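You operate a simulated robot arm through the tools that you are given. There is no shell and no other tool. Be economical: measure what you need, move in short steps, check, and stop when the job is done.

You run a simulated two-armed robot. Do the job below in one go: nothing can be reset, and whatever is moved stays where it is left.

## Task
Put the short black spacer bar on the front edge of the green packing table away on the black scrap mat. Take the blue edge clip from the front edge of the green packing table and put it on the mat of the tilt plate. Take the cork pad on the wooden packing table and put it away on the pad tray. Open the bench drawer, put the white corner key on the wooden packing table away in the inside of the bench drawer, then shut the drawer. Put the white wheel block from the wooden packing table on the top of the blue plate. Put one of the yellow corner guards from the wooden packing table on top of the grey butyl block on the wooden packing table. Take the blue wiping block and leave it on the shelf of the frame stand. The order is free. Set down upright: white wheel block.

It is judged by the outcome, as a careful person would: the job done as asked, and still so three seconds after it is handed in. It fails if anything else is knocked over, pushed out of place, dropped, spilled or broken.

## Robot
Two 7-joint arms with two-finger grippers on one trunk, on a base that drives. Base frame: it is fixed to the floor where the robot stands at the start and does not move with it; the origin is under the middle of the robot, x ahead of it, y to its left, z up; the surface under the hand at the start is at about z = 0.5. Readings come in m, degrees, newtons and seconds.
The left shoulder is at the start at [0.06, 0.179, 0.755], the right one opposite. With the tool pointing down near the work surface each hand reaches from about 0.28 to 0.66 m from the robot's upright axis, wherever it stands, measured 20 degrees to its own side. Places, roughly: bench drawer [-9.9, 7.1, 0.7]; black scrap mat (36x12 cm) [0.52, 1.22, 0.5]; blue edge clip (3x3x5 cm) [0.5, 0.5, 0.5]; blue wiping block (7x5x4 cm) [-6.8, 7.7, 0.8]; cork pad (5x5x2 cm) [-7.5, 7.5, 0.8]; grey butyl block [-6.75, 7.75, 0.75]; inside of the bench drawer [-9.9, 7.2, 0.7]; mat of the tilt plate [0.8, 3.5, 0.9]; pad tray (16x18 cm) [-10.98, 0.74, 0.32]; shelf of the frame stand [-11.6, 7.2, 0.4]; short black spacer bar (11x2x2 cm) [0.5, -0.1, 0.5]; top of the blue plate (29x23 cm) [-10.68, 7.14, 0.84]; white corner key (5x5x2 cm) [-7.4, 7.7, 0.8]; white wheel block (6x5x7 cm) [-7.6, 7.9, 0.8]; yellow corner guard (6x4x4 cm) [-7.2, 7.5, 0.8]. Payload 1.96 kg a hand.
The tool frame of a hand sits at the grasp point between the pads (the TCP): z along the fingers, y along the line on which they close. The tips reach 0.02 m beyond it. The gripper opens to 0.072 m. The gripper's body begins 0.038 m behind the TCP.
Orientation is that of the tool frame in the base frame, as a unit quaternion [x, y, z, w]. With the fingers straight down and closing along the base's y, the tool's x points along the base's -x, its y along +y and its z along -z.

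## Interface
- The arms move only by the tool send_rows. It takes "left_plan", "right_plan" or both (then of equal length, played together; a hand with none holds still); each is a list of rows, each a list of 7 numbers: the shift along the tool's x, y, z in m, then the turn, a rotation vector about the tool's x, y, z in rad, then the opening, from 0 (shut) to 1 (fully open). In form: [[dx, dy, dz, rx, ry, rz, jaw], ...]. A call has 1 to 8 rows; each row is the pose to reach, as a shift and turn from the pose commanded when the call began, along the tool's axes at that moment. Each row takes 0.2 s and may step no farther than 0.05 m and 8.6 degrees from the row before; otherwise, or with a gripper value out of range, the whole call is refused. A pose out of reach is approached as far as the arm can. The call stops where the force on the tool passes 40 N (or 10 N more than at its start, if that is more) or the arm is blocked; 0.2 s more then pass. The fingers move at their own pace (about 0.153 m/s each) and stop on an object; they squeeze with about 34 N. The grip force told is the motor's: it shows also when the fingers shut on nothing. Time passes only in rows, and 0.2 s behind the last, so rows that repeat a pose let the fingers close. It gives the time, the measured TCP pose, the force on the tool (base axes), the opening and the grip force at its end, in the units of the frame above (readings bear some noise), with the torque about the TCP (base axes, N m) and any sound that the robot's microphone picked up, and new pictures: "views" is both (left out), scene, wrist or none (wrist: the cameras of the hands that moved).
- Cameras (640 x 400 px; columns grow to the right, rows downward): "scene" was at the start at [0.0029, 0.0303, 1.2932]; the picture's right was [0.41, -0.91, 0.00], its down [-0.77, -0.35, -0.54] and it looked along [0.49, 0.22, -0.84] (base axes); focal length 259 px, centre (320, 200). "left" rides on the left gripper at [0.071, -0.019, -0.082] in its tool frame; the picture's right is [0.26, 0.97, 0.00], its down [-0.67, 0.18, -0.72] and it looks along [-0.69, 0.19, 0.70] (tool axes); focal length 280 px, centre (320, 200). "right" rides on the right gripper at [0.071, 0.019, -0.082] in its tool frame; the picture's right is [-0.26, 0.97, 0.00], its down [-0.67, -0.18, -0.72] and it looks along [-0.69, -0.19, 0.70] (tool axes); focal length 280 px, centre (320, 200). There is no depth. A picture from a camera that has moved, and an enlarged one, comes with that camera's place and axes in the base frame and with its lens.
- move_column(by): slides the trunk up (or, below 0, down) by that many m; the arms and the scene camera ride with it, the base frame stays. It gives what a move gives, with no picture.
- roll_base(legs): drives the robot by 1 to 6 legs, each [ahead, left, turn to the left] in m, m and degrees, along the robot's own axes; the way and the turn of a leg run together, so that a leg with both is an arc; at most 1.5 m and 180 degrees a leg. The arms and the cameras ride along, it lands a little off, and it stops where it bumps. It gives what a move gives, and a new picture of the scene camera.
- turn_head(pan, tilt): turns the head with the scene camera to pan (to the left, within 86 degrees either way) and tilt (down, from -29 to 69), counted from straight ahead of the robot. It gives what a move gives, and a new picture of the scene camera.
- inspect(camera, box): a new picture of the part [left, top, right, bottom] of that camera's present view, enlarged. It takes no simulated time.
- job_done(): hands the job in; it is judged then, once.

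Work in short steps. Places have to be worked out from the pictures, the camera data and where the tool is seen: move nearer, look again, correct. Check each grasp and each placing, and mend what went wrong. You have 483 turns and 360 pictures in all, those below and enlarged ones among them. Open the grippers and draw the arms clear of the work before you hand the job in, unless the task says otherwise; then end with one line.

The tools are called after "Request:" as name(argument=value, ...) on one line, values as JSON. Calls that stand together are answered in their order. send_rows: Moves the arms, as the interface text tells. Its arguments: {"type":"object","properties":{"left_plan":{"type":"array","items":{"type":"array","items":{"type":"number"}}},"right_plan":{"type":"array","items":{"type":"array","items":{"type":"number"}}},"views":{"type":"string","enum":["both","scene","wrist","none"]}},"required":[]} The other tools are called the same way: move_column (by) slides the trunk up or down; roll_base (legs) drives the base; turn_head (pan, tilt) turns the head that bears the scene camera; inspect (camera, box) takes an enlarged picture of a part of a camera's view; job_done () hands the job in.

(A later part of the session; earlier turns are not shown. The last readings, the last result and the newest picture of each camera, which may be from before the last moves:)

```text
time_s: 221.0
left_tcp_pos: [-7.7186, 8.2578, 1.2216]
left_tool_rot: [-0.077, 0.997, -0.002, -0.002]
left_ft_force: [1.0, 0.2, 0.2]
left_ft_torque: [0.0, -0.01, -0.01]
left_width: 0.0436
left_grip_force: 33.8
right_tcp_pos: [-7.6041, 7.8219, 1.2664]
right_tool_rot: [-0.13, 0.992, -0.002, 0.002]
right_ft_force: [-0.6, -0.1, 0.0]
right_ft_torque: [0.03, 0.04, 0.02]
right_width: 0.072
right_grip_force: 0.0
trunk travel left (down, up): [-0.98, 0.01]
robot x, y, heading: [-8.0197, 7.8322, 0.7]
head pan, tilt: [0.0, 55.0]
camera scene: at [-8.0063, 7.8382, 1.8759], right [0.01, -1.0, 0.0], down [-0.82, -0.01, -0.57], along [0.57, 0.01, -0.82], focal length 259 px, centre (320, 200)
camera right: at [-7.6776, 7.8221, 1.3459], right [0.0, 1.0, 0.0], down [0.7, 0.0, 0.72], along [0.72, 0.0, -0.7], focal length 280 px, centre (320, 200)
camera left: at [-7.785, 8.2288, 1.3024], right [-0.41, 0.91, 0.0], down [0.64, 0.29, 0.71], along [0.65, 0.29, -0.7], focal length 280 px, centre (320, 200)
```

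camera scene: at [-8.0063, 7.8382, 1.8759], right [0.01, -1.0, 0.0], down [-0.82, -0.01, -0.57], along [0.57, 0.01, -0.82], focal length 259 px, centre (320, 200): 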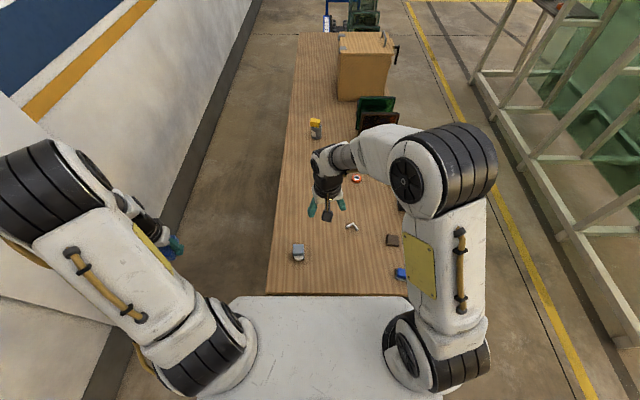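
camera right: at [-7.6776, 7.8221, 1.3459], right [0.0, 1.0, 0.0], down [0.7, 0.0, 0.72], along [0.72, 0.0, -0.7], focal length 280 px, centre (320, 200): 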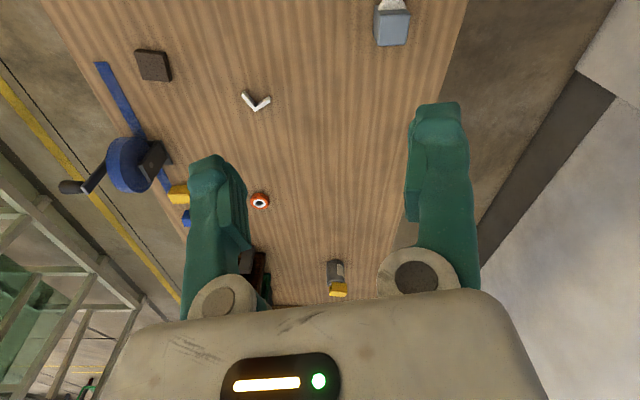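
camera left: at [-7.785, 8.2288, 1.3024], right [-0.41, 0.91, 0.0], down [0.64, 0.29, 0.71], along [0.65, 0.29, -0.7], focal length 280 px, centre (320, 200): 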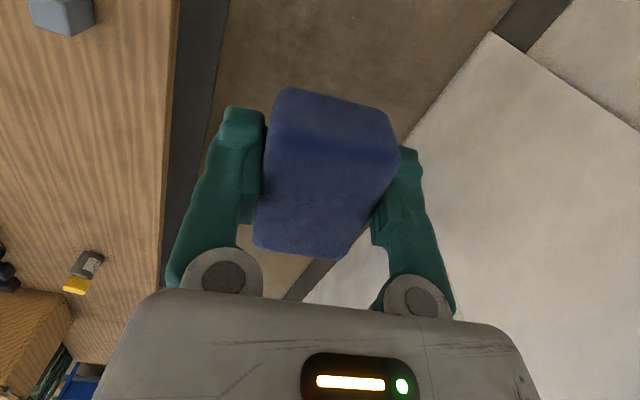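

I'll finish the turn and come down above the wheel block.

Request:
send_rows(right_plan=[[-0.016, 0.019, 0.033, 0, 0, 0.125, 1], [-0.032, 0.038, 0.066, 0, 0, 0.25, 1], [-0.048, 0.057, 0.1, 0, 0, 0.25, 1], [-0.064, 0.076, 0.133, 0, 0, 0.25, 1], [-0.077, 0.093, 0.166, 0, 0, 0.25, 1], [-0.077, 0.093, 0.2, 0, 0, 0.25, 1], [-0.077, 0.093, 0.235, 0, 0, 0.25, 1], [-0.077, 0.093, 0.27, 0, 0, 0.25, 1]], views="wrist")

Request:
inspect(camera="scene", box=[240, 170, 400, 270])

```text
time_s: 222.8
left_tcp_pos: [-7.7183, 8.2578, 1.2228]
left_tool_rot: [-0.076, 0.997, -0.001, 0.0]
left_ft_force: [-0.4, 0.1, -1.2]
left_ft_torque: [0.01, -0.02, -0.03]
left_width: 0.0436
left_grip_force: 34.2
right_tcp_pos: [-7.5503, 7.929, 0.9965]
right_tool_rot: [-0.007, 1.0, -0.002, 0.002]
right_ft_force: [-0.3, 0.3, 0.3]
right_ft_torque: [-0.03, 0.04, 0.01]
right_width: 0.0722
right_grip_force: 0.1
trunk travel left (down, up): [-0.98, 0.01]
robot x, y, heading: [-8.0195, 7.8349, 0.5]
head pan, tilt: [0.0, 55.0]
camera right: at [-7.622, 7.9478, 1.0766], right [0.25, 0.97, 0.0], down [0.67, -0.17, 0.72], along [0.7, -0.18, -0.7], focal length 280 px, centre (320, 200)
```

right: 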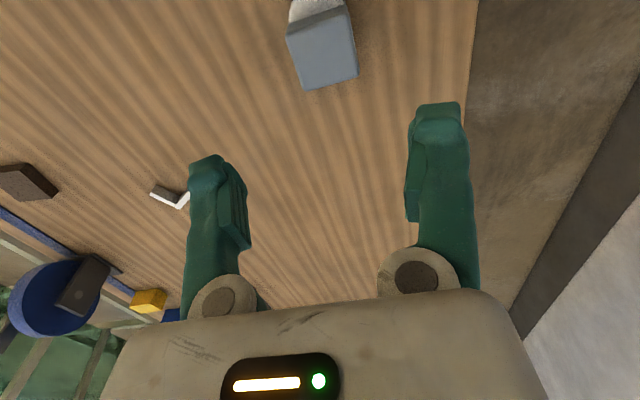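

```text
4.00 times, centred on (320, 220) of scene
camera zoom: at [-8.007, 7.8371, 1.876], right [0.01, -1.0, 0.0], down [-0.82, -0.01, -0.57], along [0.57, 0.01, -0.82], focal length 1038 px, centre (320, 120)
```

zoom: 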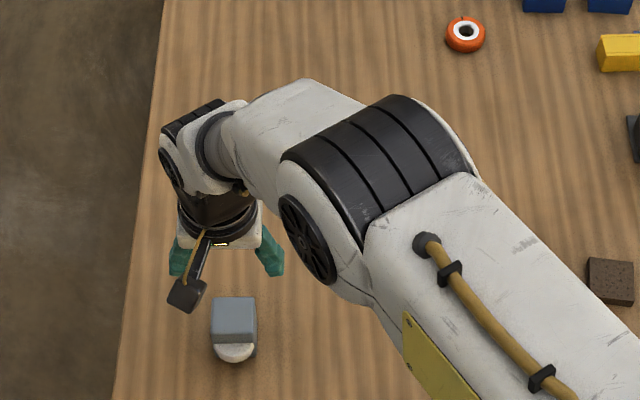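

The block is aligned and right below. I'll descend to grip its upper part.

Request:
send_rows(right_plan=[[0.004, 0.003, 0.04, 0, 0, 0, 1], [0.004, 0.003, 0.08, 0, 0, 0, 1], [0.004, 0.003, 0.12, 0, 0, 0, 1], [0.004, 0.003, 0.155, 0, 0, 0, 1]], views="wrist")

```text
time_s: 223.8
left_tcp_pos: [-7.7198, 8.2574, 1.2228]
left_tool_rot: [-0.076, 0.997, -0.001, 0.001]
left_ft_force: [0.5, -0.4, -0.5]
left_ft_torque: [-0.03, 0.04, 0.0]
left_width: 0.0438
left_grip_force: 34.3
right_tcp_pos: [-7.4924, 7.9677, 0.98]
right_tool_rot: [-0.002, 0.995, 0.052, 0.083]
right_ft_force: [0.2, -0.5, 1.6]
right_ft_torque: [0.01, -0.02, -0.01]
right_width: 0.0719
right_grip_force: 0.0
right hand out of reach, approached as far as the arm can: row 3, 4
trunk travel left (down, up): [-0.98, 0.01]
robot x, y, heading: [-8.0208, 7.8362, 0.9]
head pan, tilt: [0.0, 55.0]
stopped in row 4 (right hand): the arm was blocked; the commanded pose is now the measured one
camera right: at [-7.5766, 7.9776, 1.0502], right [0.25, 0.96, 0.14], down [0.55, -0.26, 0.8], along [0.8, -0.12, -0.59], focal length 280 px, centre (320, 200)
```

right: 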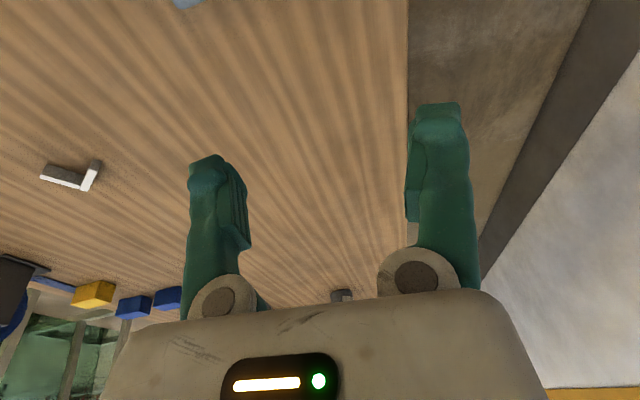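

The right arm got blocked: the trunk is too high for reaching this low. I'll check what it looks like before fixing it.

Request:
inspect(camera="scene", box=[160, 120, 480, 320])

```text
2.00 times, centred on (320, 220) of scene
camera zoom: at [-8.008, 7.8371, 1.8759], right [0.01, -1.0, 0.0], down [-0.82, -0.01, -0.57], along [0.57, 0.01, -0.82], focal length 519 px, centre (320, 160)
```

zoom: 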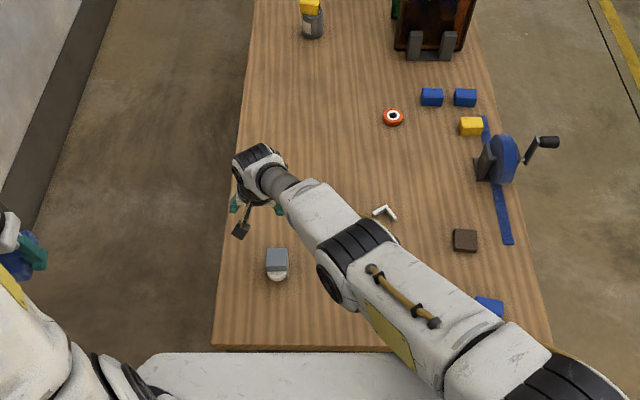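

The arm straightened out and caught at a singularity. I'll pull it back and up.

Request:
send_rows(right_plan=[[0.02, -0.01, -0.04, 0, 0, 0, 1], [0.04, -0.02, -0.08, 0, 0, 0, 1], [0.06, -0.03, -0.12, 0, 0, 0, 1], [0.08, -0.04, -0.16, 0, 0, 0, 1], [0.1, -0.05, -0.19, 0, 0, 0, 1]], views="scene")

```text
time_s: 225.2
left_tcp_pos: [-7.7239, 8.2531, 1.2254]
left_tool_rot: [-0.076, 0.997, 0.0, 0.003]
left_ft_force: [-0.9, 0.9, 0.4]
left_ft_torque: [0.01, -0.04, 0.02]
left_width: 0.0437
left_grip_force: 33.9
right_tcp_pos: [-7.4904, 7.997, 1.2582]
right_tool_rot: [-0.006, 0.951, 0.177, 0.252]
right_ft_force: [-0.8, 0.1, -0.3]
right_ft_torque: [0.0, -0.02, 0.02]
right_width: 0.072
right_grip_force: 0.1
right hand out of reach, approached as far as the arm can: row 1, 2, 3, 4
trunk travel left (down, up): [-0.98, 0.01]
robot x, y, heading: [-8.0196, 7.8345, 0.5]
head pan, tilt: [0.0, 55.0]
stopped in row 5 (right hand): the arm was blocked; the commanded pose is now the measured one
camera scene: at [-8.0156, 7.8299, 1.8759], right [0.01, -1.0, 0.0], down [-0.82, -0.01, -0.58], along [0.58, 0.01, -0.82], focal length 259 px, centre (320, 200)
```

scene: 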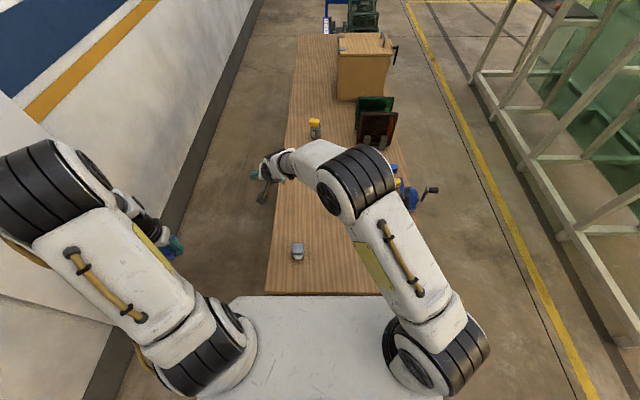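

The wrist is twisted at an awkward limit. I'll bring the hand back toward the right shoulder while restoring it to straight down.

Request:
send_rows(right_plan=[[0.018, -0.036, -0.026, 0.06, 0.086, 0.002, 1], [0.037, -0.073, -0.052, 0.12, 0.171, 0.004, 1], [0.055, -0.11, -0.078, 0.18, 0.257, 0.006, 1], [0.074, -0.146, -0.105, 0.24, 0.343, 0.008, 1], [0.092, -0.182, -0.131, 0.3, 0.428, 0.01, 1], [0.111, -0.219, -0.157, 0.361, 0.514, 0.012, 1]], views="scene")

```text
time_s: 226.6
left_tcp_pos: [-7.7196, 8.2563, 1.2239]
left_tool_rot: [-0.077, 0.997, -0.001, 0.0]
left_ft_force: [-0.1, -0.8, -1.5]
left_ft_torque: [-0.01, 0.02, 0.03]
left_width: 0.0438
left_grip_force: 34.1
right_tcp_pos: [-7.6349, 7.7487, 1.2576]
right_tool_rot: [0.0, 1.0, -0.004, -0.004]
right_ft_force: [0.1, -0.7, 0.0]
right_ft_torque: [0.03, 0.01, 0.04]
right_width: 0.072
right_grip_force: 0.0
trunk travel left (down, up): [-0.98, 0.01]
robot x, y, heading: [-8.0198, 7.8362, 0.8]
head pan, tilt: [0.0, 55.0]
camera scene: at [-8.0081, 7.8351, 1.8759], right [0.01, -1.0, 0.0], down [-0.82, -0.01, -0.57], along [0.57, 0.01, -0.82], focal length 259 px, centre (320, 200)
```

scene: 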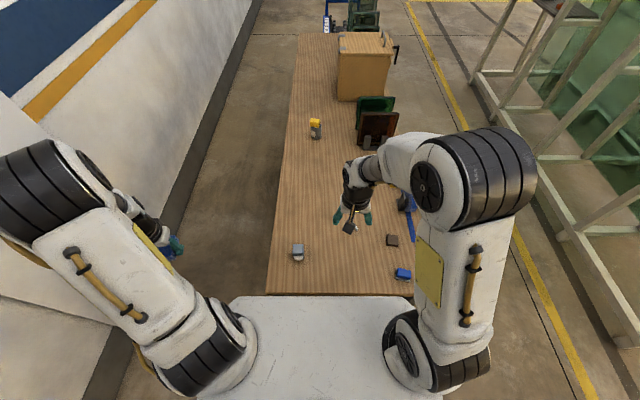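

Recovered. I'll move the base left so the wheel block is on the right arm's own side, and lower the trunk to a working height.

Request:
roll_base(legs=[[0, 0.27, -0.8]])

Request:
move_column(by=-0.25)

Request:
inspect(camera="right", box=[0, 0, 640, 400])

```text
time_s: 228.5
left_tcp_pos: [-7.7182, 8.5248, 1.2227]
left_tool_rot: [-0.071, 0.997, 0.001, 0.0]
left_ft_force: [0.3, -0.7, -0.6]
left_ft_torque: [0.01, 0.0, -0.04]
left_width: 0.0437
left_grip_force: 34.3
right_tcp_pos: [-7.6374, 8.0183, 1.2583]
right_tool_rot: [0.004, 1.0, -0.003, -0.003]
right_ft_force: [-0.3, -0.2, 0.3]
right_ft_torque: [0.03, -0.02, 0.01]
right_width: 0.0719
right_grip_force: 0.0
trunk travel left (down, up): [-0.98, 0.01]
robot x, y, heading: [-8.0242, 8.1084, 0.1]
head pan, tilt: [0.0, 55.0]
camera scene: at [-8.01, 8.107, 1.8759], right [0.0, -1.0, 0.0], down [-0.82, 0.0, -0.57], along [0.57, 0.0, -0.82], focal length 259 px, centre (320, 200)
```

scene: 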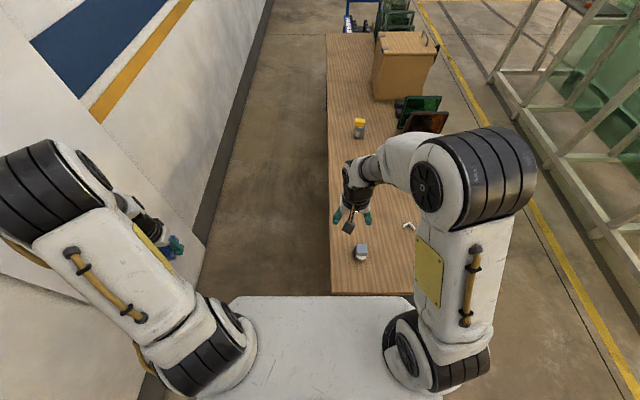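

```text
time_s: 231.1
left_tcp_pos: [-7.7167, 8.527, 0.9725]
left_tool_rot: [-0.071, 0.997, -0.001, 0.0]
left_ft_force: [-0.4, -0.1, -1.1]
left_ft_torque: [-0.04, -0.01, 0.0]
left_width: 0.0439
left_grip_force: 33.7
right_tcp_pos: [-7.6376, 8.0202, 1.0082]
right_tool_rot: [0.004, 1.0, -0.003, -0.003]
right_ft_force: [0.1, 0.2, -0.5]
right_ft_torque: [0.02, -0.01, 0.01]
right_width: 0.0718
right_grip_force: 0.0
trunk travel left (down, up): [-0.73, 0.26]
robot x, y, heading: [-8.0233, 8.1059, 0.2]
head pan, tilt: [0.0, 55.0]
```

```text
1.00 times, centred on (320, 200) of right (not enlarged: the box is as wide or as high as the picture)
camera zoom: at [-7.7082, 8.0399, 1.0895], right [0.27, 0.96, -0.01], down [0.68, -0.18, 0.71], along [0.68, -0.2, -0.7], focal length 280 px, centre (320, 200)
```

zoom: 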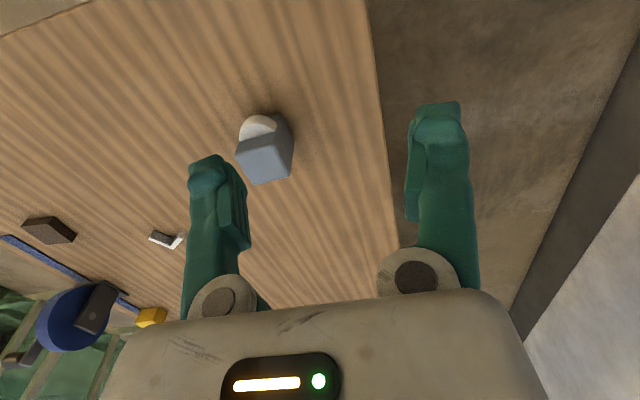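

The wheel block reads (-7.555, 7.935). I'll move above it and descend partly.

Request:
send_rows(right_plan=[[-0.028, -0.028, 0, 0, 0, 0, 1], [-0.055, -0.056, 0, 0, 0, 0, 1], [-0.083, -0.085, 0.01, 0, 0, 0, 1], [-0.083, -0.085, 0.05, 0, 0, 0, 1], [-0.083, -0.085, 0.09, 0, 0, 0, 1]], views="wrist")

```text
time_s: 232.3
left_tcp_pos: [-7.7168, 8.5272, 0.9724]
left_tool_rot: [-0.071, 0.997, -0.002, 0.0]
left_ft_force: [0.3, 0.1, 0.4]
left_ft_torque: [0.01, 0.02, 0.0]
left_width: 0.0438
left_grip_force: 34.3
right_tcp_pos: [-7.5559, 7.9348, 0.9188]
right_tool_rot: [0.003, 1.0, -0.003, -0.003]
right_ft_force: [0.2, 0.3, -0.4]
right_ft_torque: [0.01, 0.03, -0.03]
right_width: 0.0718
right_grip_force: 0.0
trunk travel left (down, up): [-0.73, 0.26]
robot x, y, heading: [-8.0236, 8.1095, 0.4]
head pan, tilt: [0.0, 55.0]
camera right: at [-7.6262, 7.955, 0.9996], right [0.27, 0.96, -0.01], down [0.68, -0.18, 0.71], along [0.68, -0.2, -0.7], focal length 280 px, centre (320, 200)
```

right: 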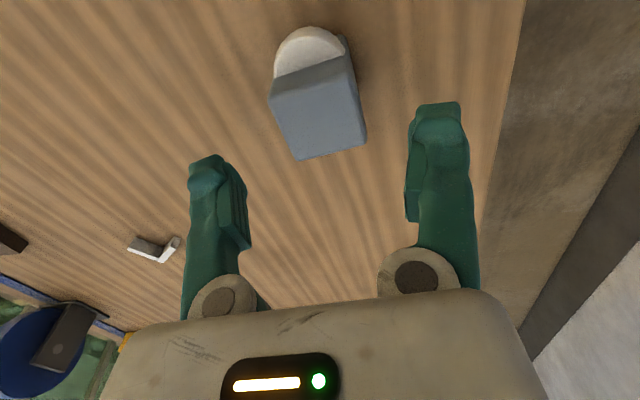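

Aligned. I'll descend to z≈0.842, close, and lift slightly.

Request:
send_rows(right_plan=[[0, -0.001, 0.03, 0, 0, 0, 1], [0, -0.001, 0.06, 0, 0, 0, 1], [0, -0.001, 0.077, 0, 0, 0, 1], [0, -0.001, 0.077, 0, 0, 0, 0.5], [0, -0.001, 0.077, 0, 0, 0, 0], [0, -0.001, 0.077, 0, 0, 0, 0], [0, -0.001, 0.06, 0, 0, 0, 0]], views="wrist")

```text
time_s: 233.9
left_tcp_pos: [-7.7181, 8.5269, 0.9716]
left_tool_rot: [-0.072, 0.997, 0.0, 0.0]
left_ft_force: [0.1, 0.4, -0.3]
left_ft_torque: [0.02, -0.01, 0.01]
left_width: 0.0436
left_grip_force: 34.0
right_tcp_pos: [-7.5566, 7.9328, 0.8584]
right_tool_rot: [0.006, 1.0, -0.003, -0.003]
right_ft_force: [-1.1, 0.3, -1.1]
right_ft_torque: [-0.02, -0.01, 0.0]
right_width: 0.0482
right_grip_force: 34.1
trunk travel left (down, up): [-0.73, 0.26]
robot x, y, heading: [-8.024, 8.1071, 0.2]
head pan, tilt: [0.0, 55.0]
camera right: at [-7.627, 7.9531, 0.9393], right [0.27, 0.96, -0.01], down [0.68, -0.18, 0.71], along [0.68, -0.2, -0.7], focal length 280 px, centre (320, 200)
```

right: 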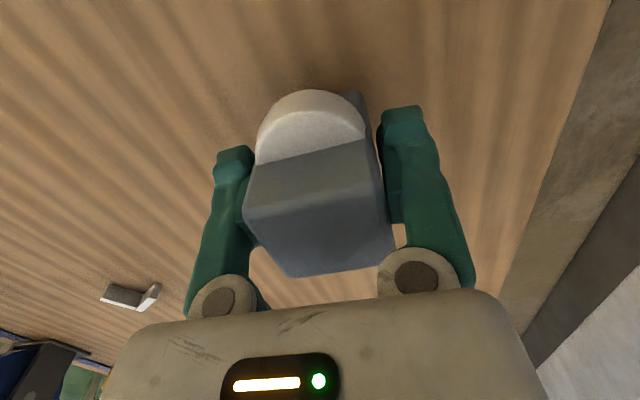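

The wheel block is held (48 mm). I'll lift it, tuck it closer, back away from the table and turn to face -x.

Request:
send_rows(right_plan=[[0, 0, -0.04, 0, 0, 0, 0], [0, 0, -0.08, 0, 0, 0, 0], [0, 0, -0.12, 0, 0, 0, 0], [0.02, 0, -0.16, 0, 0, 0, 0], [0.05, 0, -0.2, 0, 0, 0, 0], [0.08, 0, -0.2, 0, 0, 0, 0], [0.11, 0, -0.2, 0, 0, 0, 0]], left_plan=[[0, -0.02, 0, 0, 0, 0, 0], [0, -0.04, 0, 0, 0, 0, 0], [0, -0.06, 0, 0, 0, 0, 0], [0, -0.08, -0.03, 0, 0, 0, 0], [0, -0.1, -0.06, 0, 0, 0, 0], [0, -0.12, -0.09, 0, 0, 0, 0], [0, -0.14, -0.1, 0, 0, 0, 0]], views="none")

Request:
roll_base(legs=[[-0.4, 0, 0], [0, 0, -180]])

Request:
turn_head(pan=20, tilt=15)

```text
time_s: 235.5
left_tcp_pos: [-7.6987, 8.3871, 1.0718]
left_tool_rot: [-0.072, 0.997, -0.001, 0.0]
left_ft_force: [0.0, 0.4, -0.2]
left_ft_torque: [0.01, 0.0, -0.02]
left_width: 0.0435
left_grip_force: 33.7
right_tcp_pos: [-7.6651, 7.9324, 1.0604]
right_tool_rot: [0.004, 1.0, -0.003, -0.003]
right_ft_force: [-0.6, 0.7, -1.1]
right_ft_torque: [0.02, 0.02, 0.0]
right_width: 0.0482
right_grip_force: 33.9
trunk travel left (down, up): [-0.73, 0.26]
robot x, y, heading: [-8.0213, 8.1055, 0.1]
head pan, tilt: [0.0, 55.0]
```

```text
time_s: 245.3
left_tcp_pos: [-8.7319, 7.8229, 1.0716]
left_tool_rot: [0.997, 0.079, 0.0, -0.001]
left_ft_force: [0.2, 0.6, 0.0]
left_ft_torque: [0.0, 0.02, 0.0]
left_width: 0.0438
left_grip_force: 33.9
right_tcp_pos: [-8.7714, 8.2779, 1.0615]
right_tool_rot: [1.0, 0.002, 0.003, -0.004]
right_ft_force: [-0.9, -0.1, -0.7]
right_ft_torque: [-0.03, -0.02, -0.01]
right_width: 0.0479
right_grip_force: 34.8
trunk travel left (down, up): [-0.73, 0.26]
robot x, y, heading: [-8.4105, 8.1033, -179.1]
head pan, tilt: [0.0, 55.0]
camera scene: at [-8.4248, 8.1082, 1.6259], right [-0.02, 1.0, 0.0], down [0.82, 0.01, -0.57], along [-0.57, -0.01, -0.82], focal length 259 px, centre (320, 200)
```

scene: 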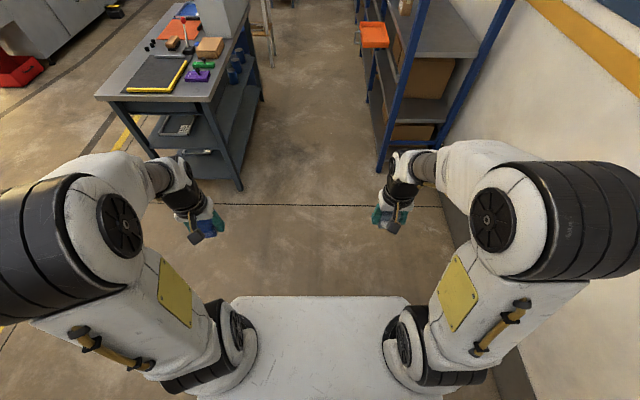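

```text
time_s: 246.3
left_tcp_pos: [-8.7319, 7.8227, 1.0712]
left_tool_rot: [0.997, 0.078, 0.0, -0.001]
left_ft_force: [0.7, 0.6, -0.5]
left_ft_torque: [0.02, -0.01, 0.01]
left_width: 0.044
left_grip_force: 33.5
right_tcp_pos: [-8.7699, 8.278, 1.0616]
right_tool_rot: [1.0, 0.002, 0.003, -0.003]
right_ft_force: [0.2, 0.2, -0.9]
right_ft_torque: [-0.01, -0.04, 0.02]
right_width: 0.0475
right_grip_force: 33.8
trunk travel left (down, up): [-0.73, 0.26]
robot x, y, heading: [-8.4125, 8.1068, -179.1]
head pan, tilt: [20.0, 15.0]
camera scene: at [-8.4401, 8.076, 1.6861], right [-0.36, 0.93, 0.0], down [0.24, 0.09, -0.97], along [-0.9, -0.34, -0.26], focal length 259 px, centre (320, 200)
```

scene: 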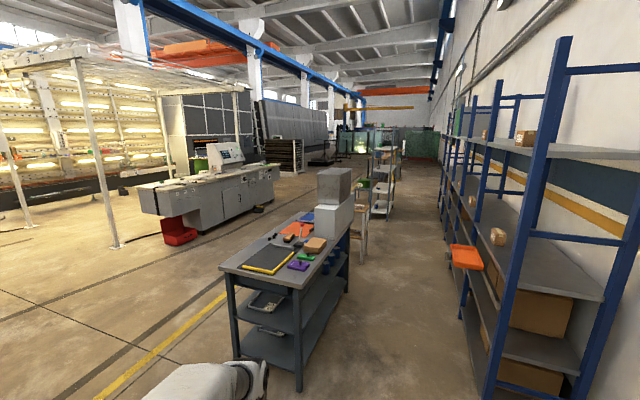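

The grey bench ahead holds the blue plate at (-10.68, 7.14), and the frame stand is beyond it; the north face shows no drawer, so it should be on the south side. I'll drive around to the south.

Request:
roll_base(legs=[[0, 1.2, -0.9], [0, 0.8, 0], [1.3, 0, 0]])

Request:
turn_head(pan=-50, tilt=25)

```text
time_s: 262.4
left_tcp_pos: [-10.0343, 5.8265, 1.0715]
left_tool_rot: [0.997, 0.079, 0.0, -0.001]
left_ft_force: [-0.3, 0.0, -0.4]
left_ft_torque: [0.01, 0.06, -0.01]
left_width: 0.0434
left_grip_force: 34.1
right_tcp_pos: [-10.0731, 6.2803, 1.0607]
right_tool_rot: [1.0, 0.002, 0.003, -0.003]
right_ft_force: [0.3, -0.2, -1.2]
right_ft_torque: [-0.03, 0.02, 0.0]
right_width: 0.0478
right_grip_force: 34.2
trunk travel left (down, up): [-0.73, 0.26]
robot x, y, heading: [-9.7134, 6.1102, -179.2]
head pan, tilt: [20.0, 15.0]
camera scene: at [-9.7424, 6.0785, 1.6862], right [-0.36, 0.93, 0.0], down [0.24, 0.09, -0.97], along [-0.9, -0.34, -0.26], focal length 259 px, centre (320, 200)
```

scene: 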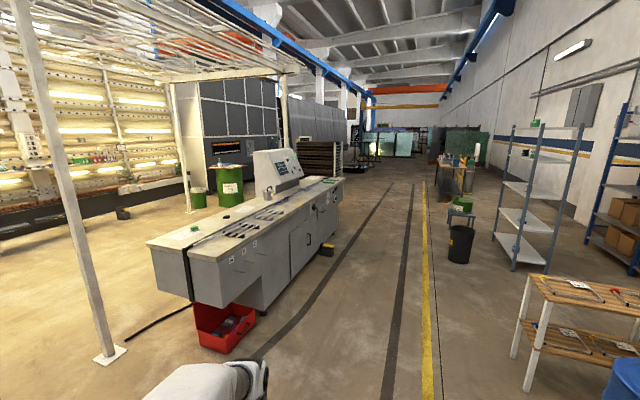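

```text
time_s: 263.8
left_tcp_pos: [-10.0343, 5.8258, 1.0702]
left_tool_rot: [0.997, 0.078, 0.0, -0.001]
left_ft_force: [0.1, 0.4, -1.0]
left_ft_torque: [0.01, -0.01, 0.01]
left_width: 0.0438
left_grip_force: 34.4
right_tcp_pos: [-10.0734, 6.2802, 1.0606]
right_tool_rot: [1.0, 0.002, 0.003, -0.004]
right_ft_force: [1.1, 0.1, -1.9]
right_ft_torque: [-0.02, 0.01, 0.0]
right_width: 0.0479
right_grip_force: 34.0
trunk travel left (down, up): [-0.73, 0.26]
robot x, y, heading: [-9.7144, 6.1073, -179.2]
head pan, tilt: [-50.0, 25.0]
camera scene: at [-9.7154, 6.1814, 1.67], right [0.76, 0.66, 0.0], down [0.28, -0.32, -0.91], along [-0.59, 0.68, -0.42], focal length 259 px, centre (320, 200)
```

scene: 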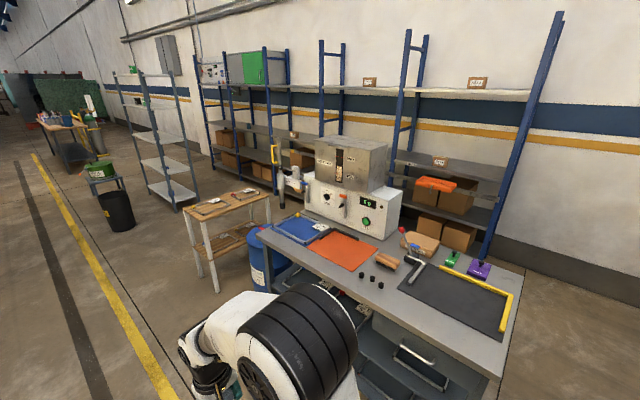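

The blue plate, drawer (south face, with handle) and the frame stand (small wooden stand with two levels) are visible. I'll zoom in on the stand and the bench front.

Request:
inspect(camera="scene", box=[170, 170, 298, 300])

Request:
inspect(camera="scene", box=[240, 190, 540, 400])

```text
3.08 times, centred on (234, 235) of scene
camera zoom: at [-9.7154, 6.1814, 1.67], right [0.76, 0.66, 0.0], down [0.28, -0.32, -0.91], along [-0.59, 0.68, -0.42], focal length 798 px, centre (585, 92)
```

zoom: 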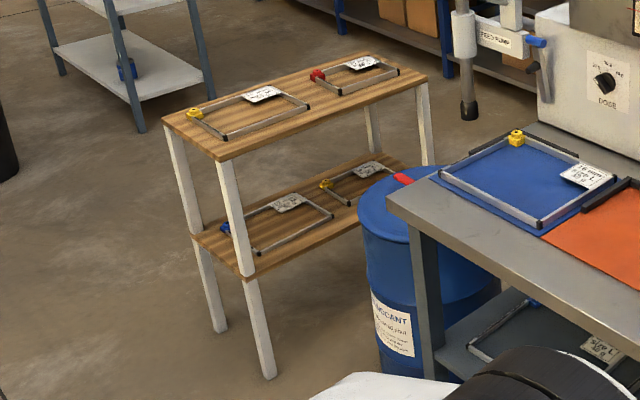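

```text
1.90 times, centred on (390, 295) of scene
camera zoom: at [-9.7154, 6.1814, 1.67], right [0.76, 0.66, 0.0], down [0.28, -0.32, -0.91], along [-0.59, 0.68, -0.42], focal length 494 px, centre (187, 19)
```

zoom: 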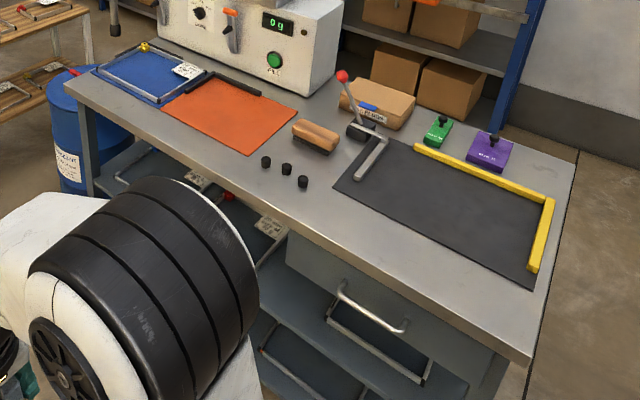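

The shelf of the frame stand is its lower board (z≈0.38), about 0.33 m below the top. First the wheel block: I'll drive to the bench's left part and face it.

Request:
roll_base(legs=[[1.15, 0, -0.8], [0, 0, -90], [0.3, 0, 0]])

Request:
turn_head(pan=-15, tilt=50)

```text
time_s: 275.1
left_tcp_pos: [-11.1446, 6.6977, 1.0717]
left_tool_rot: [0.766, -0.643, 0.0, -0.001]
left_ft_force: [0.5, 0.6, -0.3]
left_ft_torque: [0.0, 0.0, -0.04]
left_width: 0.0437
left_grip_force: 34.4
right_tcp_pos: [-10.6914, 6.7456, 1.0603]
right_tool_rot: [0.714, -0.7, 0.005, 0.001]
right_ft_force: [0.7, -0.1, -0.5]
right_ft_torque: [0.01, 0.01, -0.01]
right_width: 0.0479
right_grip_force: 34.1
trunk travel left (down, up): [-0.73, 0.26]
robot x, y, heading: [-10.8531, 6.383, 91.8]
head pan, tilt: [-50.0, 25.0]
camera scene: at [-10.7868, 6.3863, 1.6699], right [0.67, -0.74, 0.0], down [-0.31, -0.28, -0.91], along [0.68, 0.6, -0.42], focal length 259 px, centre (320, 200)
```

scene: 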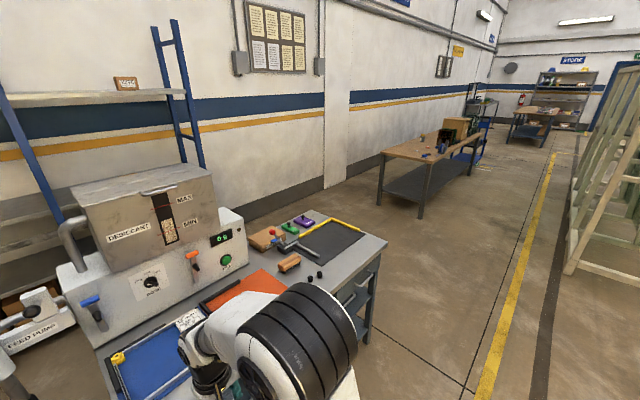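

```text
time_s: 276.1
left_tcp_pos: [-11.145, 6.6982, 1.0712]
left_tool_rot: [0.765, -0.644, 0.001, 0.0]
left_ft_force: [-1.0, -0.6, 0.0]
left_ft_torque: [0.02, -0.01, 0.02]
left_width: 0.0436
left_grip_force: 34.3
right_tcp_pos: [-10.6921, 6.7442, 1.0608]
right_tool_rot: [0.715, -0.699, 0.005, 0.0]
right_ft_force: [0.3, 0.7, -1.5]
right_ft_torque: [0.01, 0.0, 0.01]
right_width: 0.0478
right_grip_force: 33.7
trunk travel left (down, up): [-0.73, 0.26]
robot x, y, heading: [-10.8561, 6.3816, 91.9]
head pan, tilt: [-15.0, 50.0]
camera scene: at [-10.8378, 6.3998, 1.6325], right [0.97, -0.23, 0.0], down [-0.17, -0.75, -0.64], along [0.15, 0.63, -0.77], focal length 259 px, centre (320, 200)
```

scene: 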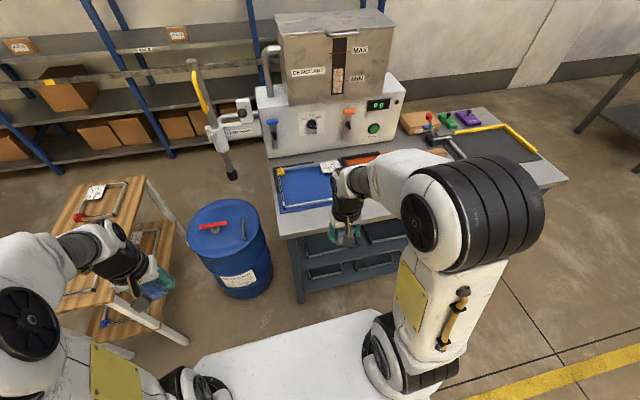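

Request:
inspect(camera="scene", box=[260, 140, 380, 230])

```text
4.44 times, centred on (320, 185) of scene
camera zoom: at [-10.8378, 6.3998, 1.6325], right [0.97, -0.23, 0.0], down [-0.17, -0.75, -0.64], along [0.15, 0.63, -0.77], focal length 1153 px, centre (320, 267)
```

zoom: 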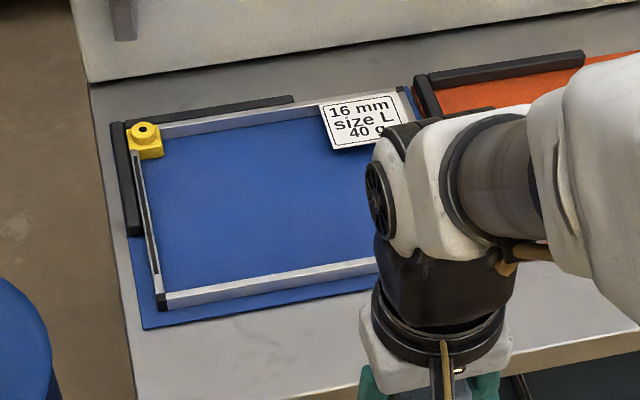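

The plate's interior inside the frame is free, centred near (-10.70, 7.13). I'll correct heading and move 0.25 m closer.

Request:
roll_base(legs=[[0, 0, -1.9], [0.25, 0, 0]])

Request:
inspect(camera="right", box=[0, 0, 640, 400])

```text
time_s: 278.3
left_tcp_pos: [-11.1368, 6.9576, 1.0719]
left_tool_rot: [0.755, -0.656, 0.0, -0.001]
left_ft_force: [0.1, -0.3, 0.0]
left_ft_torque: [0.0, 0.02, -0.02]
left_width: 0.0436
left_grip_force: 33.8
right_tcp_pos: [-10.6807, 6.9906, 1.0606]
right_tool_rot: [-0.703, 0.711, -0.005, 0.001]
right_ft_force: [0.6, -0.1, -1.0]
right_ft_torque: [0.01, -0.03, -0.02]
right_width: 0.0478
right_grip_force: 34.1
trunk travel left (down, up): [-0.73, 0.26]
robot x, y, heading: [-10.8586, 6.6353, 90.0]
head pan, tilt: [-15.0, 50.0]
camera scene: at [-10.8375, 6.6498, 1.6324], right [0.97, -0.26, 0.0], down [-0.2, -0.74, -0.64], along [0.17, 0.62, -0.77], focal length 259 px, centre (320, 200)
```

scene: 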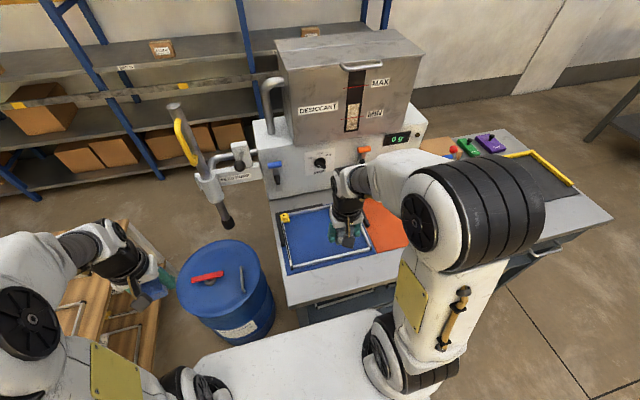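

```text
1.00 times, centred on (320, 200) of right (not enlarged: the box is as wide or as high as the picture)
camera zoom: at [-10.7013, 6.9201, 1.142], right [-0.96, 0.27, -0.01], down [0.19, 0.68, 0.71], along [0.2, 0.68, -0.7], focal length 280 px, centre (320, 200)
```

zoom: 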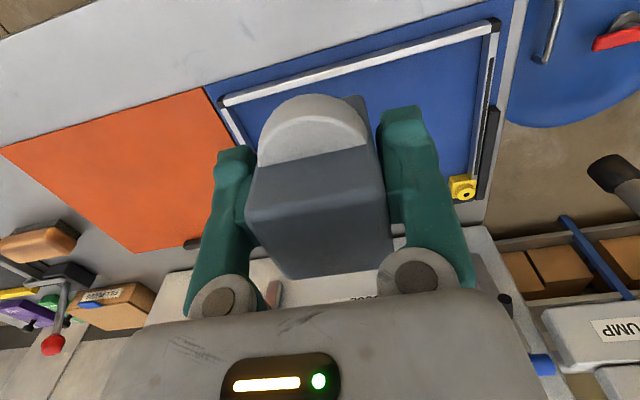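

The frame interior spans x -10.82..-10.57, y 7.04..7.23. I'll carry the wheel block over (-10.70, 7.125) and descend to just above the plate.

Request:
send_rows(right_plan=[[-0.04, 0.006, 0, 0, 0, 0, 0], [-0.08, 0.012, 0, 0, 0, 0, 0], [-0.12, 0.018, 0, 0, 0, 0, 0], [-0.134, 0.019, 0.03, 0, 0, 0, 0], [-0.134, 0.019, 0.07, 0, 0, 0, 0], [-0.134, 0.019, 0.11, 0, 0, 0, 0], [-0.134, 0.019, 0.14, 0, 0, 0, 0]])

Request:
inspect(camera="scene", box=[270, 150, 410, 280])

```text
time_s: 279.9
left_tcp_pos: [-11.1344, 6.9597, 1.0715]
left_tool_rot: [0.756, -0.655, 0.0, -0.001]
left_ft_force: [-0.5, -0.8, -0.2]
left_ft_torque: [0.01, 0.0, 0.01]
left_width: 0.0435
left_grip_force: 33.7
right_tcp_pos: [-10.699, 7.1241, 0.9192]
right_tool_rot: [-0.703, 0.711, -0.005, 0.0]
right_ft_force: [-0.3, 0.4, -2.0]
right_ft_torque: [-0.02, 0.03, 0.03]
right_width: 0.0477
right_grip_force: 33.6
trunk travel left (down, up): [-0.73, 0.26]
robot x, y, heading: [-10.8531, 6.6343, 90.2]
head pan, tilt: [-15.0, 50.0]
camera scene: at [-10.8373, 6.651, 1.6325], right [0.97, -0.26, 0.0], down [-0.2, -0.74, -0.64], along [0.17, 0.62, -0.77], focal length 259 px, centre (320, 200)
camera right: at [-10.7189, 7.0535, 1.0002], right [-0.96, 0.27, -0.01], down [0.19, 0.68, 0.71], along [0.2, 0.68, -0.7], focal length 280 px, centre (320, 200)
```

scene: 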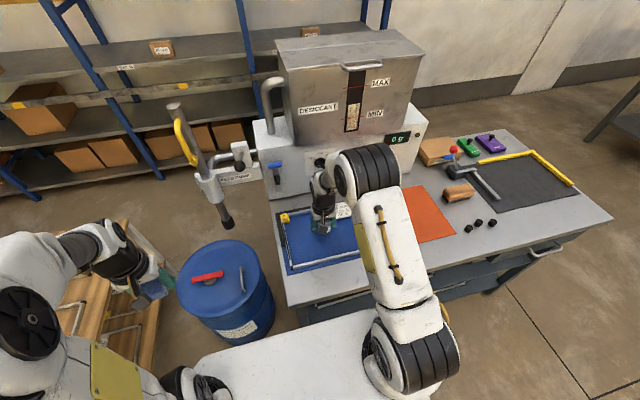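
right: 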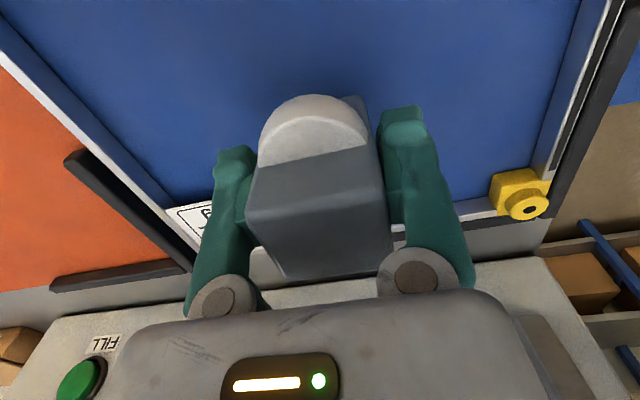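

```text
3.08 times, centred on (340, 215) of scene
camera zoom: at [-10.8373, 6.651, 1.6325], right [0.97, -0.26, 0.0], down [-0.2, -0.74, -0.64], along [0.17, 0.62, -0.77], focal length 798 px, centre (258, 154)
```

zoom: 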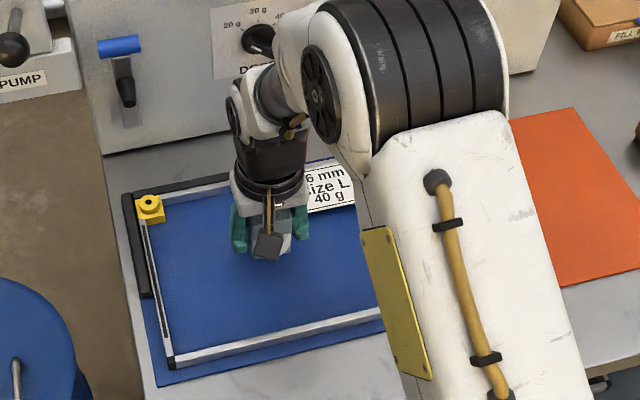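

Over the plate interior. I'll shift 1.5 cm toward me for margin from the label and lower in small steps.

Request:
send_rows(right_plan=[[0.01, 0, 0.008, 0, 0, 0, 0], [0.016, 0, 0.018, 0, 0, 0, 0], [0.016, 0, 0.026, 0, 0, 0, 0]], views="none")

```text
time_s: 280.7
left_tcp_pos: [-11.1368, 6.9577, 1.0725]
left_tool_rot: [0.755, -0.656, 0.0, -0.001]
left_ft_force: [0.0, 0.6, -0.2]
left_ft_torque: [0.01, 0.06, -0.03]
left_width: 0.0436
left_grip_force: 33.5
right_tcp_pos: [-10.6969, 7.1067, 0.8945]
right_tool_rot: [-0.704, 0.71, -0.005, 0.0]
right_ft_force: [0.0, -0.6, -0.8]
right_ft_torque: [0.02, 0.04, 0.01]
right_width: 0.0477
right_grip_force: 34.3
trunk travel left (down, up): [-0.73, 0.26]
robot x, y, heading: [-10.8576, 6.6338, 90.1]
head pan, tilt: [-15.0, 50.0]
```

No contact yet; continuing.

Request:
send_rows(right_plan=[[0, 0, 0.004, 0, 0, 0, 0], [0, 0, 0.008, 0, 0, 0, 0]], views="none")

```text
time_s: 281.3
left_tcp_pos: [-11.1352, 6.9595, 1.0716]
left_tool_rot: [0.755, -0.656, 0.0, -0.001]
left_ft_force: [-0.1, -0.3, 0.5]
left_ft_torque: [0.0, 0.03, -0.01]
left_width: 0.0437
left_grip_force: 34.1
right_tcp_pos: [-10.6979, 7.1073, 0.8854]
right_tool_rot: [-0.704, 0.711, -0.005, 0.0]
right_ft_force: [-1.1, -0.9, -1.5]
right_ft_torque: [-0.01, 0.02, 0.01]
right_width: 0.0476
right_grip_force: 33.6
trunk travel left (down, up): [-0.73, 0.26]
robot x, y, heading: [-10.8581, 6.6398, 90.0]
head pan, tilt: [-15.0, 50.0]
```

Still no contact; a bit further.

Request:
send_rows(right_plan=[[0, 0, 0.004, 0, 0, 0, 0], [0, 0, 0.008, 0, 0, 0, 0]], views="wrist")

```text
time_s: 281.9
left_tcp_pos: [-11.1356, 6.9553, 1.0721]
left_tool_rot: [0.755, -0.656, 0.001, -0.002]
left_ft_force: [1.4, 0.4, -0.9]
left_ft_torque: [-0.03, -0.03, -0.01]
left_width: 0.0437
left_grip_force: 34.2
right_tcp_pos: [-10.6972, 7.1081, 0.8842]
right_tool_rot: [-0.702, 0.712, -0.002, 0.002]
right_ft_force: [0.9, -10.9, 28.8]
right_ft_torque: [-0.8, 0.43, 0.1]
right_width: 0.0478
right_grip_force: 33.9
trunk travel left (down, up): [-0.73, 0.26]
robot x, y, heading: [-10.8515, 6.6373, 89.9]
head pan, tilt: [-15.0, 50.0]
stopped in row 2 (right hand): the force on the tool passed its limit at 46 N (the readings are from after the stop); the commanded pose is now the measured one
camera right: at [-10.7183, 7.0366, 0.9648], right [-0.96, 0.27, -0.01], down [0.19, 0.67, 0.72], along [0.2, 0.69, -0.7], focal length 280 px, centre (320, 200)
```

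right: 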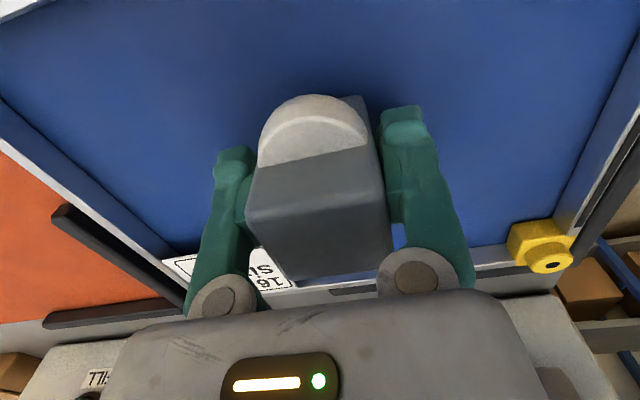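

Firm contact at plate height. I'll ease off 2 mm, release, and rise straight up.

Request:
send_rows(right_plan=[[0, 0, -0.001, 0, 0, 0, 0], [0, 0, -0.002, 0, 0, 0, 0.75], [0, 0, -0.002, 0, 0, 0, 0.9], [0, 0, -0.002, 0, 0, 0, 0.9], [0, 0, -0.03, 0, 0, 0, 0.9], [0, 0, -0.07, 0, 0, 0, 0.9], [0, 0, -0.11, 0, 0, 0, 0.9]], views="wrist")

Request:
inspect(camera="scene", box=[270, 150, 410, 280])

```text
time_s: 283.5
left_tcp_pos: [-11.1352, 6.9583, 1.0716]
left_tool_rot: [0.756, -0.655, 0.001, 0.0]
left_ft_force: [0.2, -0.7, -0.3]
left_ft_torque: [0.04, 0.0, -0.02]
left_width: 0.0436
left_grip_force: 34.3
right_tcp_pos: [-10.6995, 7.1078, 0.9913]
right_tool_rot: [-0.703, 0.711, -0.003, 0.002]
right_ft_force: [0.6, 0.0, -0.5]
right_ft_torque: [0.0, -0.01, -0.01]
right_width: 0.0645
right_grip_force: 0.0
trunk travel left (down, up): [-0.73, 0.26]
robot x, y, heading: [-10.8573, 6.6342, 90.3]
head pan, tilt: [-15.0, 50.0]
camera right: at [-10.7208, 7.036, 1.0721], right [-0.96, 0.27, -0.01], down [0.19, 0.67, 0.72], along [0.2, 0.69, -0.7], focal length 280 px, centre (320, 200)
```

right: 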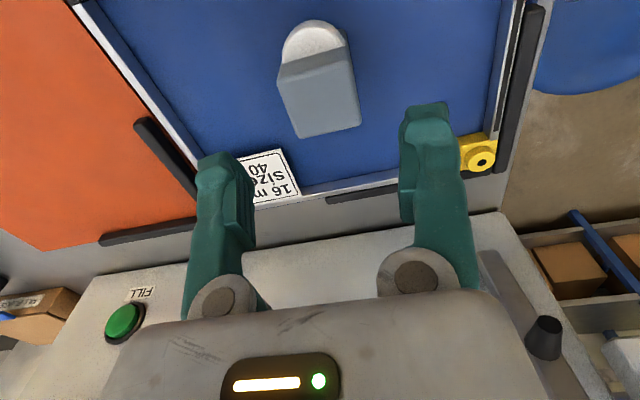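

```text
3.08 times, centred on (340, 215) of scene
camera zoom: at [-10.8377, 6.6489, 1.6324], right [0.97, -0.26, 0.0], down [-0.2, -0.74, -0.64], along [0.17, 0.62, -0.77], focal length 798 px, centre (258, 154)
```

zoom: 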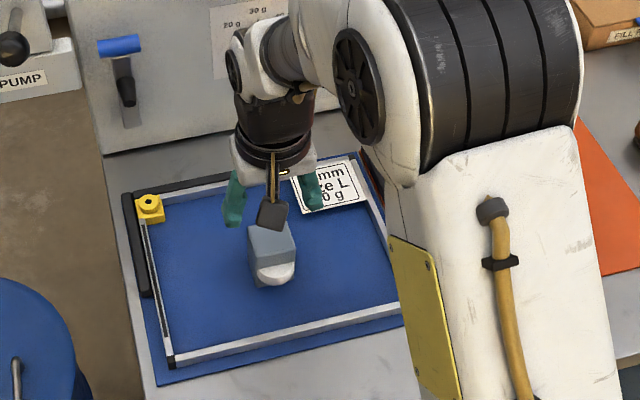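

The wheel block stands upright inside the frame on the plate. I'll tuck the right arm, then go in front of the frame stand and look at its shelf.

Request:
send_rows(right_plan=[[0.03, 0, -0.03, 0, 0, 0, 0.9], [0.07, 0, -0.04, 0, 0, 0, 0.9], [0.11, 0, -0.05, 0, 0, 0, 0.9], [0.15, 0, -0.05, 0, 0, 0, 0.9]], views="none")

Request:
roll_base(legs=[[-0.5, 0, 0], [0, 0.6, 0]])

Request:
turn_head(pan=15, tilt=40)

```text
time_s: 284.5
left_tcp_pos: [-11.1356, 6.9566, 1.0723]
left_tool_rot: [0.755, -0.655, 0.0, -0.001]
left_ft_force: [-0.7, 0.1, -1.1]
left_ft_torque: [-0.01, 0.0, -0.02]
left_width: 0.0437
left_grip_force: 33.8
right_tcp_pos: [-10.7012, 6.9575, 1.0424]
right_tool_rot: [-0.703, 0.711, -0.002, 0.003]
right_ft_force: [0.0, 0.1, -0.4]
right_ft_torque: [0.03, 0.0, 0.02]
right_width: 0.0647
right_grip_force: 0.0
trunk travel left (down, up): [-0.73, 0.26]
robot x, y, heading: [-10.8521, 6.6355, 89.9]
head pan, tilt: [-15.0, 50.0]
```

```text
time_s: 290.4
left_tcp_pos: [-11.7354, 6.4643, 1.0714]
left_tool_rot: [0.756, -0.654, 0.0, 0.0]
left_ft_force: [0.2, -0.8, -1.1]
left_ft_torque: [0.0, -0.02, 0.0]
left_width: 0.0436
left_grip_force: 34.2
right_tcp_pos: [-11.3003, 6.4666, 1.0411]
right_tool_rot: [-0.705, 0.709, -0.002, 0.003]
right_ft_force: [0.4, 0.6, -0.3]
right_ft_torque: [0.02, -0.01, 0.0]
right_width: 0.0649
right_grip_force: 0.1
trunk travel left (down, up): [-0.73, 0.26]
robot x, y, heading: [-11.4527, 6.1401, 90.3]
head pan, tilt: [-15.0, 50.0]
camera scene: at [-11.4357, 6.1571, 1.6324], right [0.97, -0.25, 0.0], down [-0.19, -0.74, -0.64], along [0.16, 0.62, -0.77], focal length 259 px, centre (320, 200)
```

scene: 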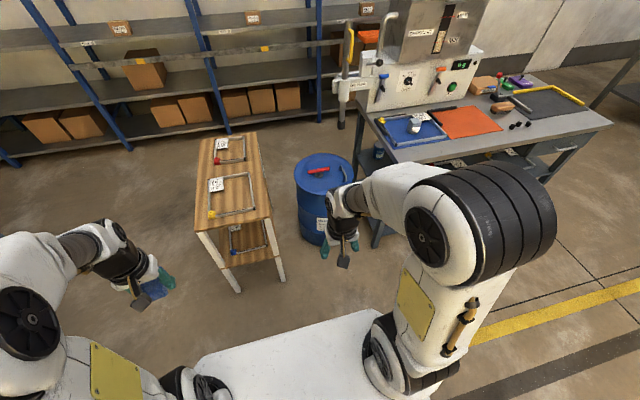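

```text
time_s: 291.3
left_tcp_pos: [-11.734, 6.4646, 1.0723]
left_tool_rot: [0.756, -0.654, 0.0, 0.0]
left_ft_force: [1.1, -0.1, -0.6]
left_ft_torque: [0.02, -0.02, 0.0]
left_width: 0.0438
left_grip_force: 33.2
right_tcp_pos: [-11.3006, 6.4687, 1.0415]
right_tool_rot: [-0.705, 0.709, -0.002, 0.002]
right_ft_force: [0.8, -0.4, -0.5]
right_ft_torque: [0.03, -0.04, -0.01]
right_width: 0.0649
right_grip_force: 0.1
trunk travel left (down, up): [-0.73, 0.26]
robot x, y, heading: [-11.457, 6.1418, 90.2]
head pan, tilt: [15.0, 40.0]
camera scene: at [-11.4773, 6.1646, 1.6466], right [0.96, 0.26, 0.0], down [0.17, -0.62, -0.77], along [-0.2, 0.74, -0.64], focal length 259 px, centre (320, 200)
```

scene: 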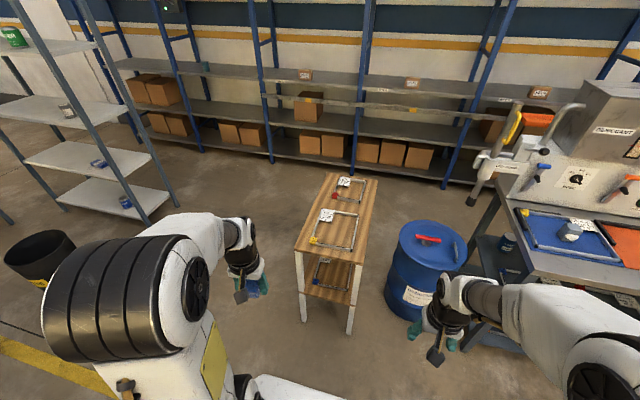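

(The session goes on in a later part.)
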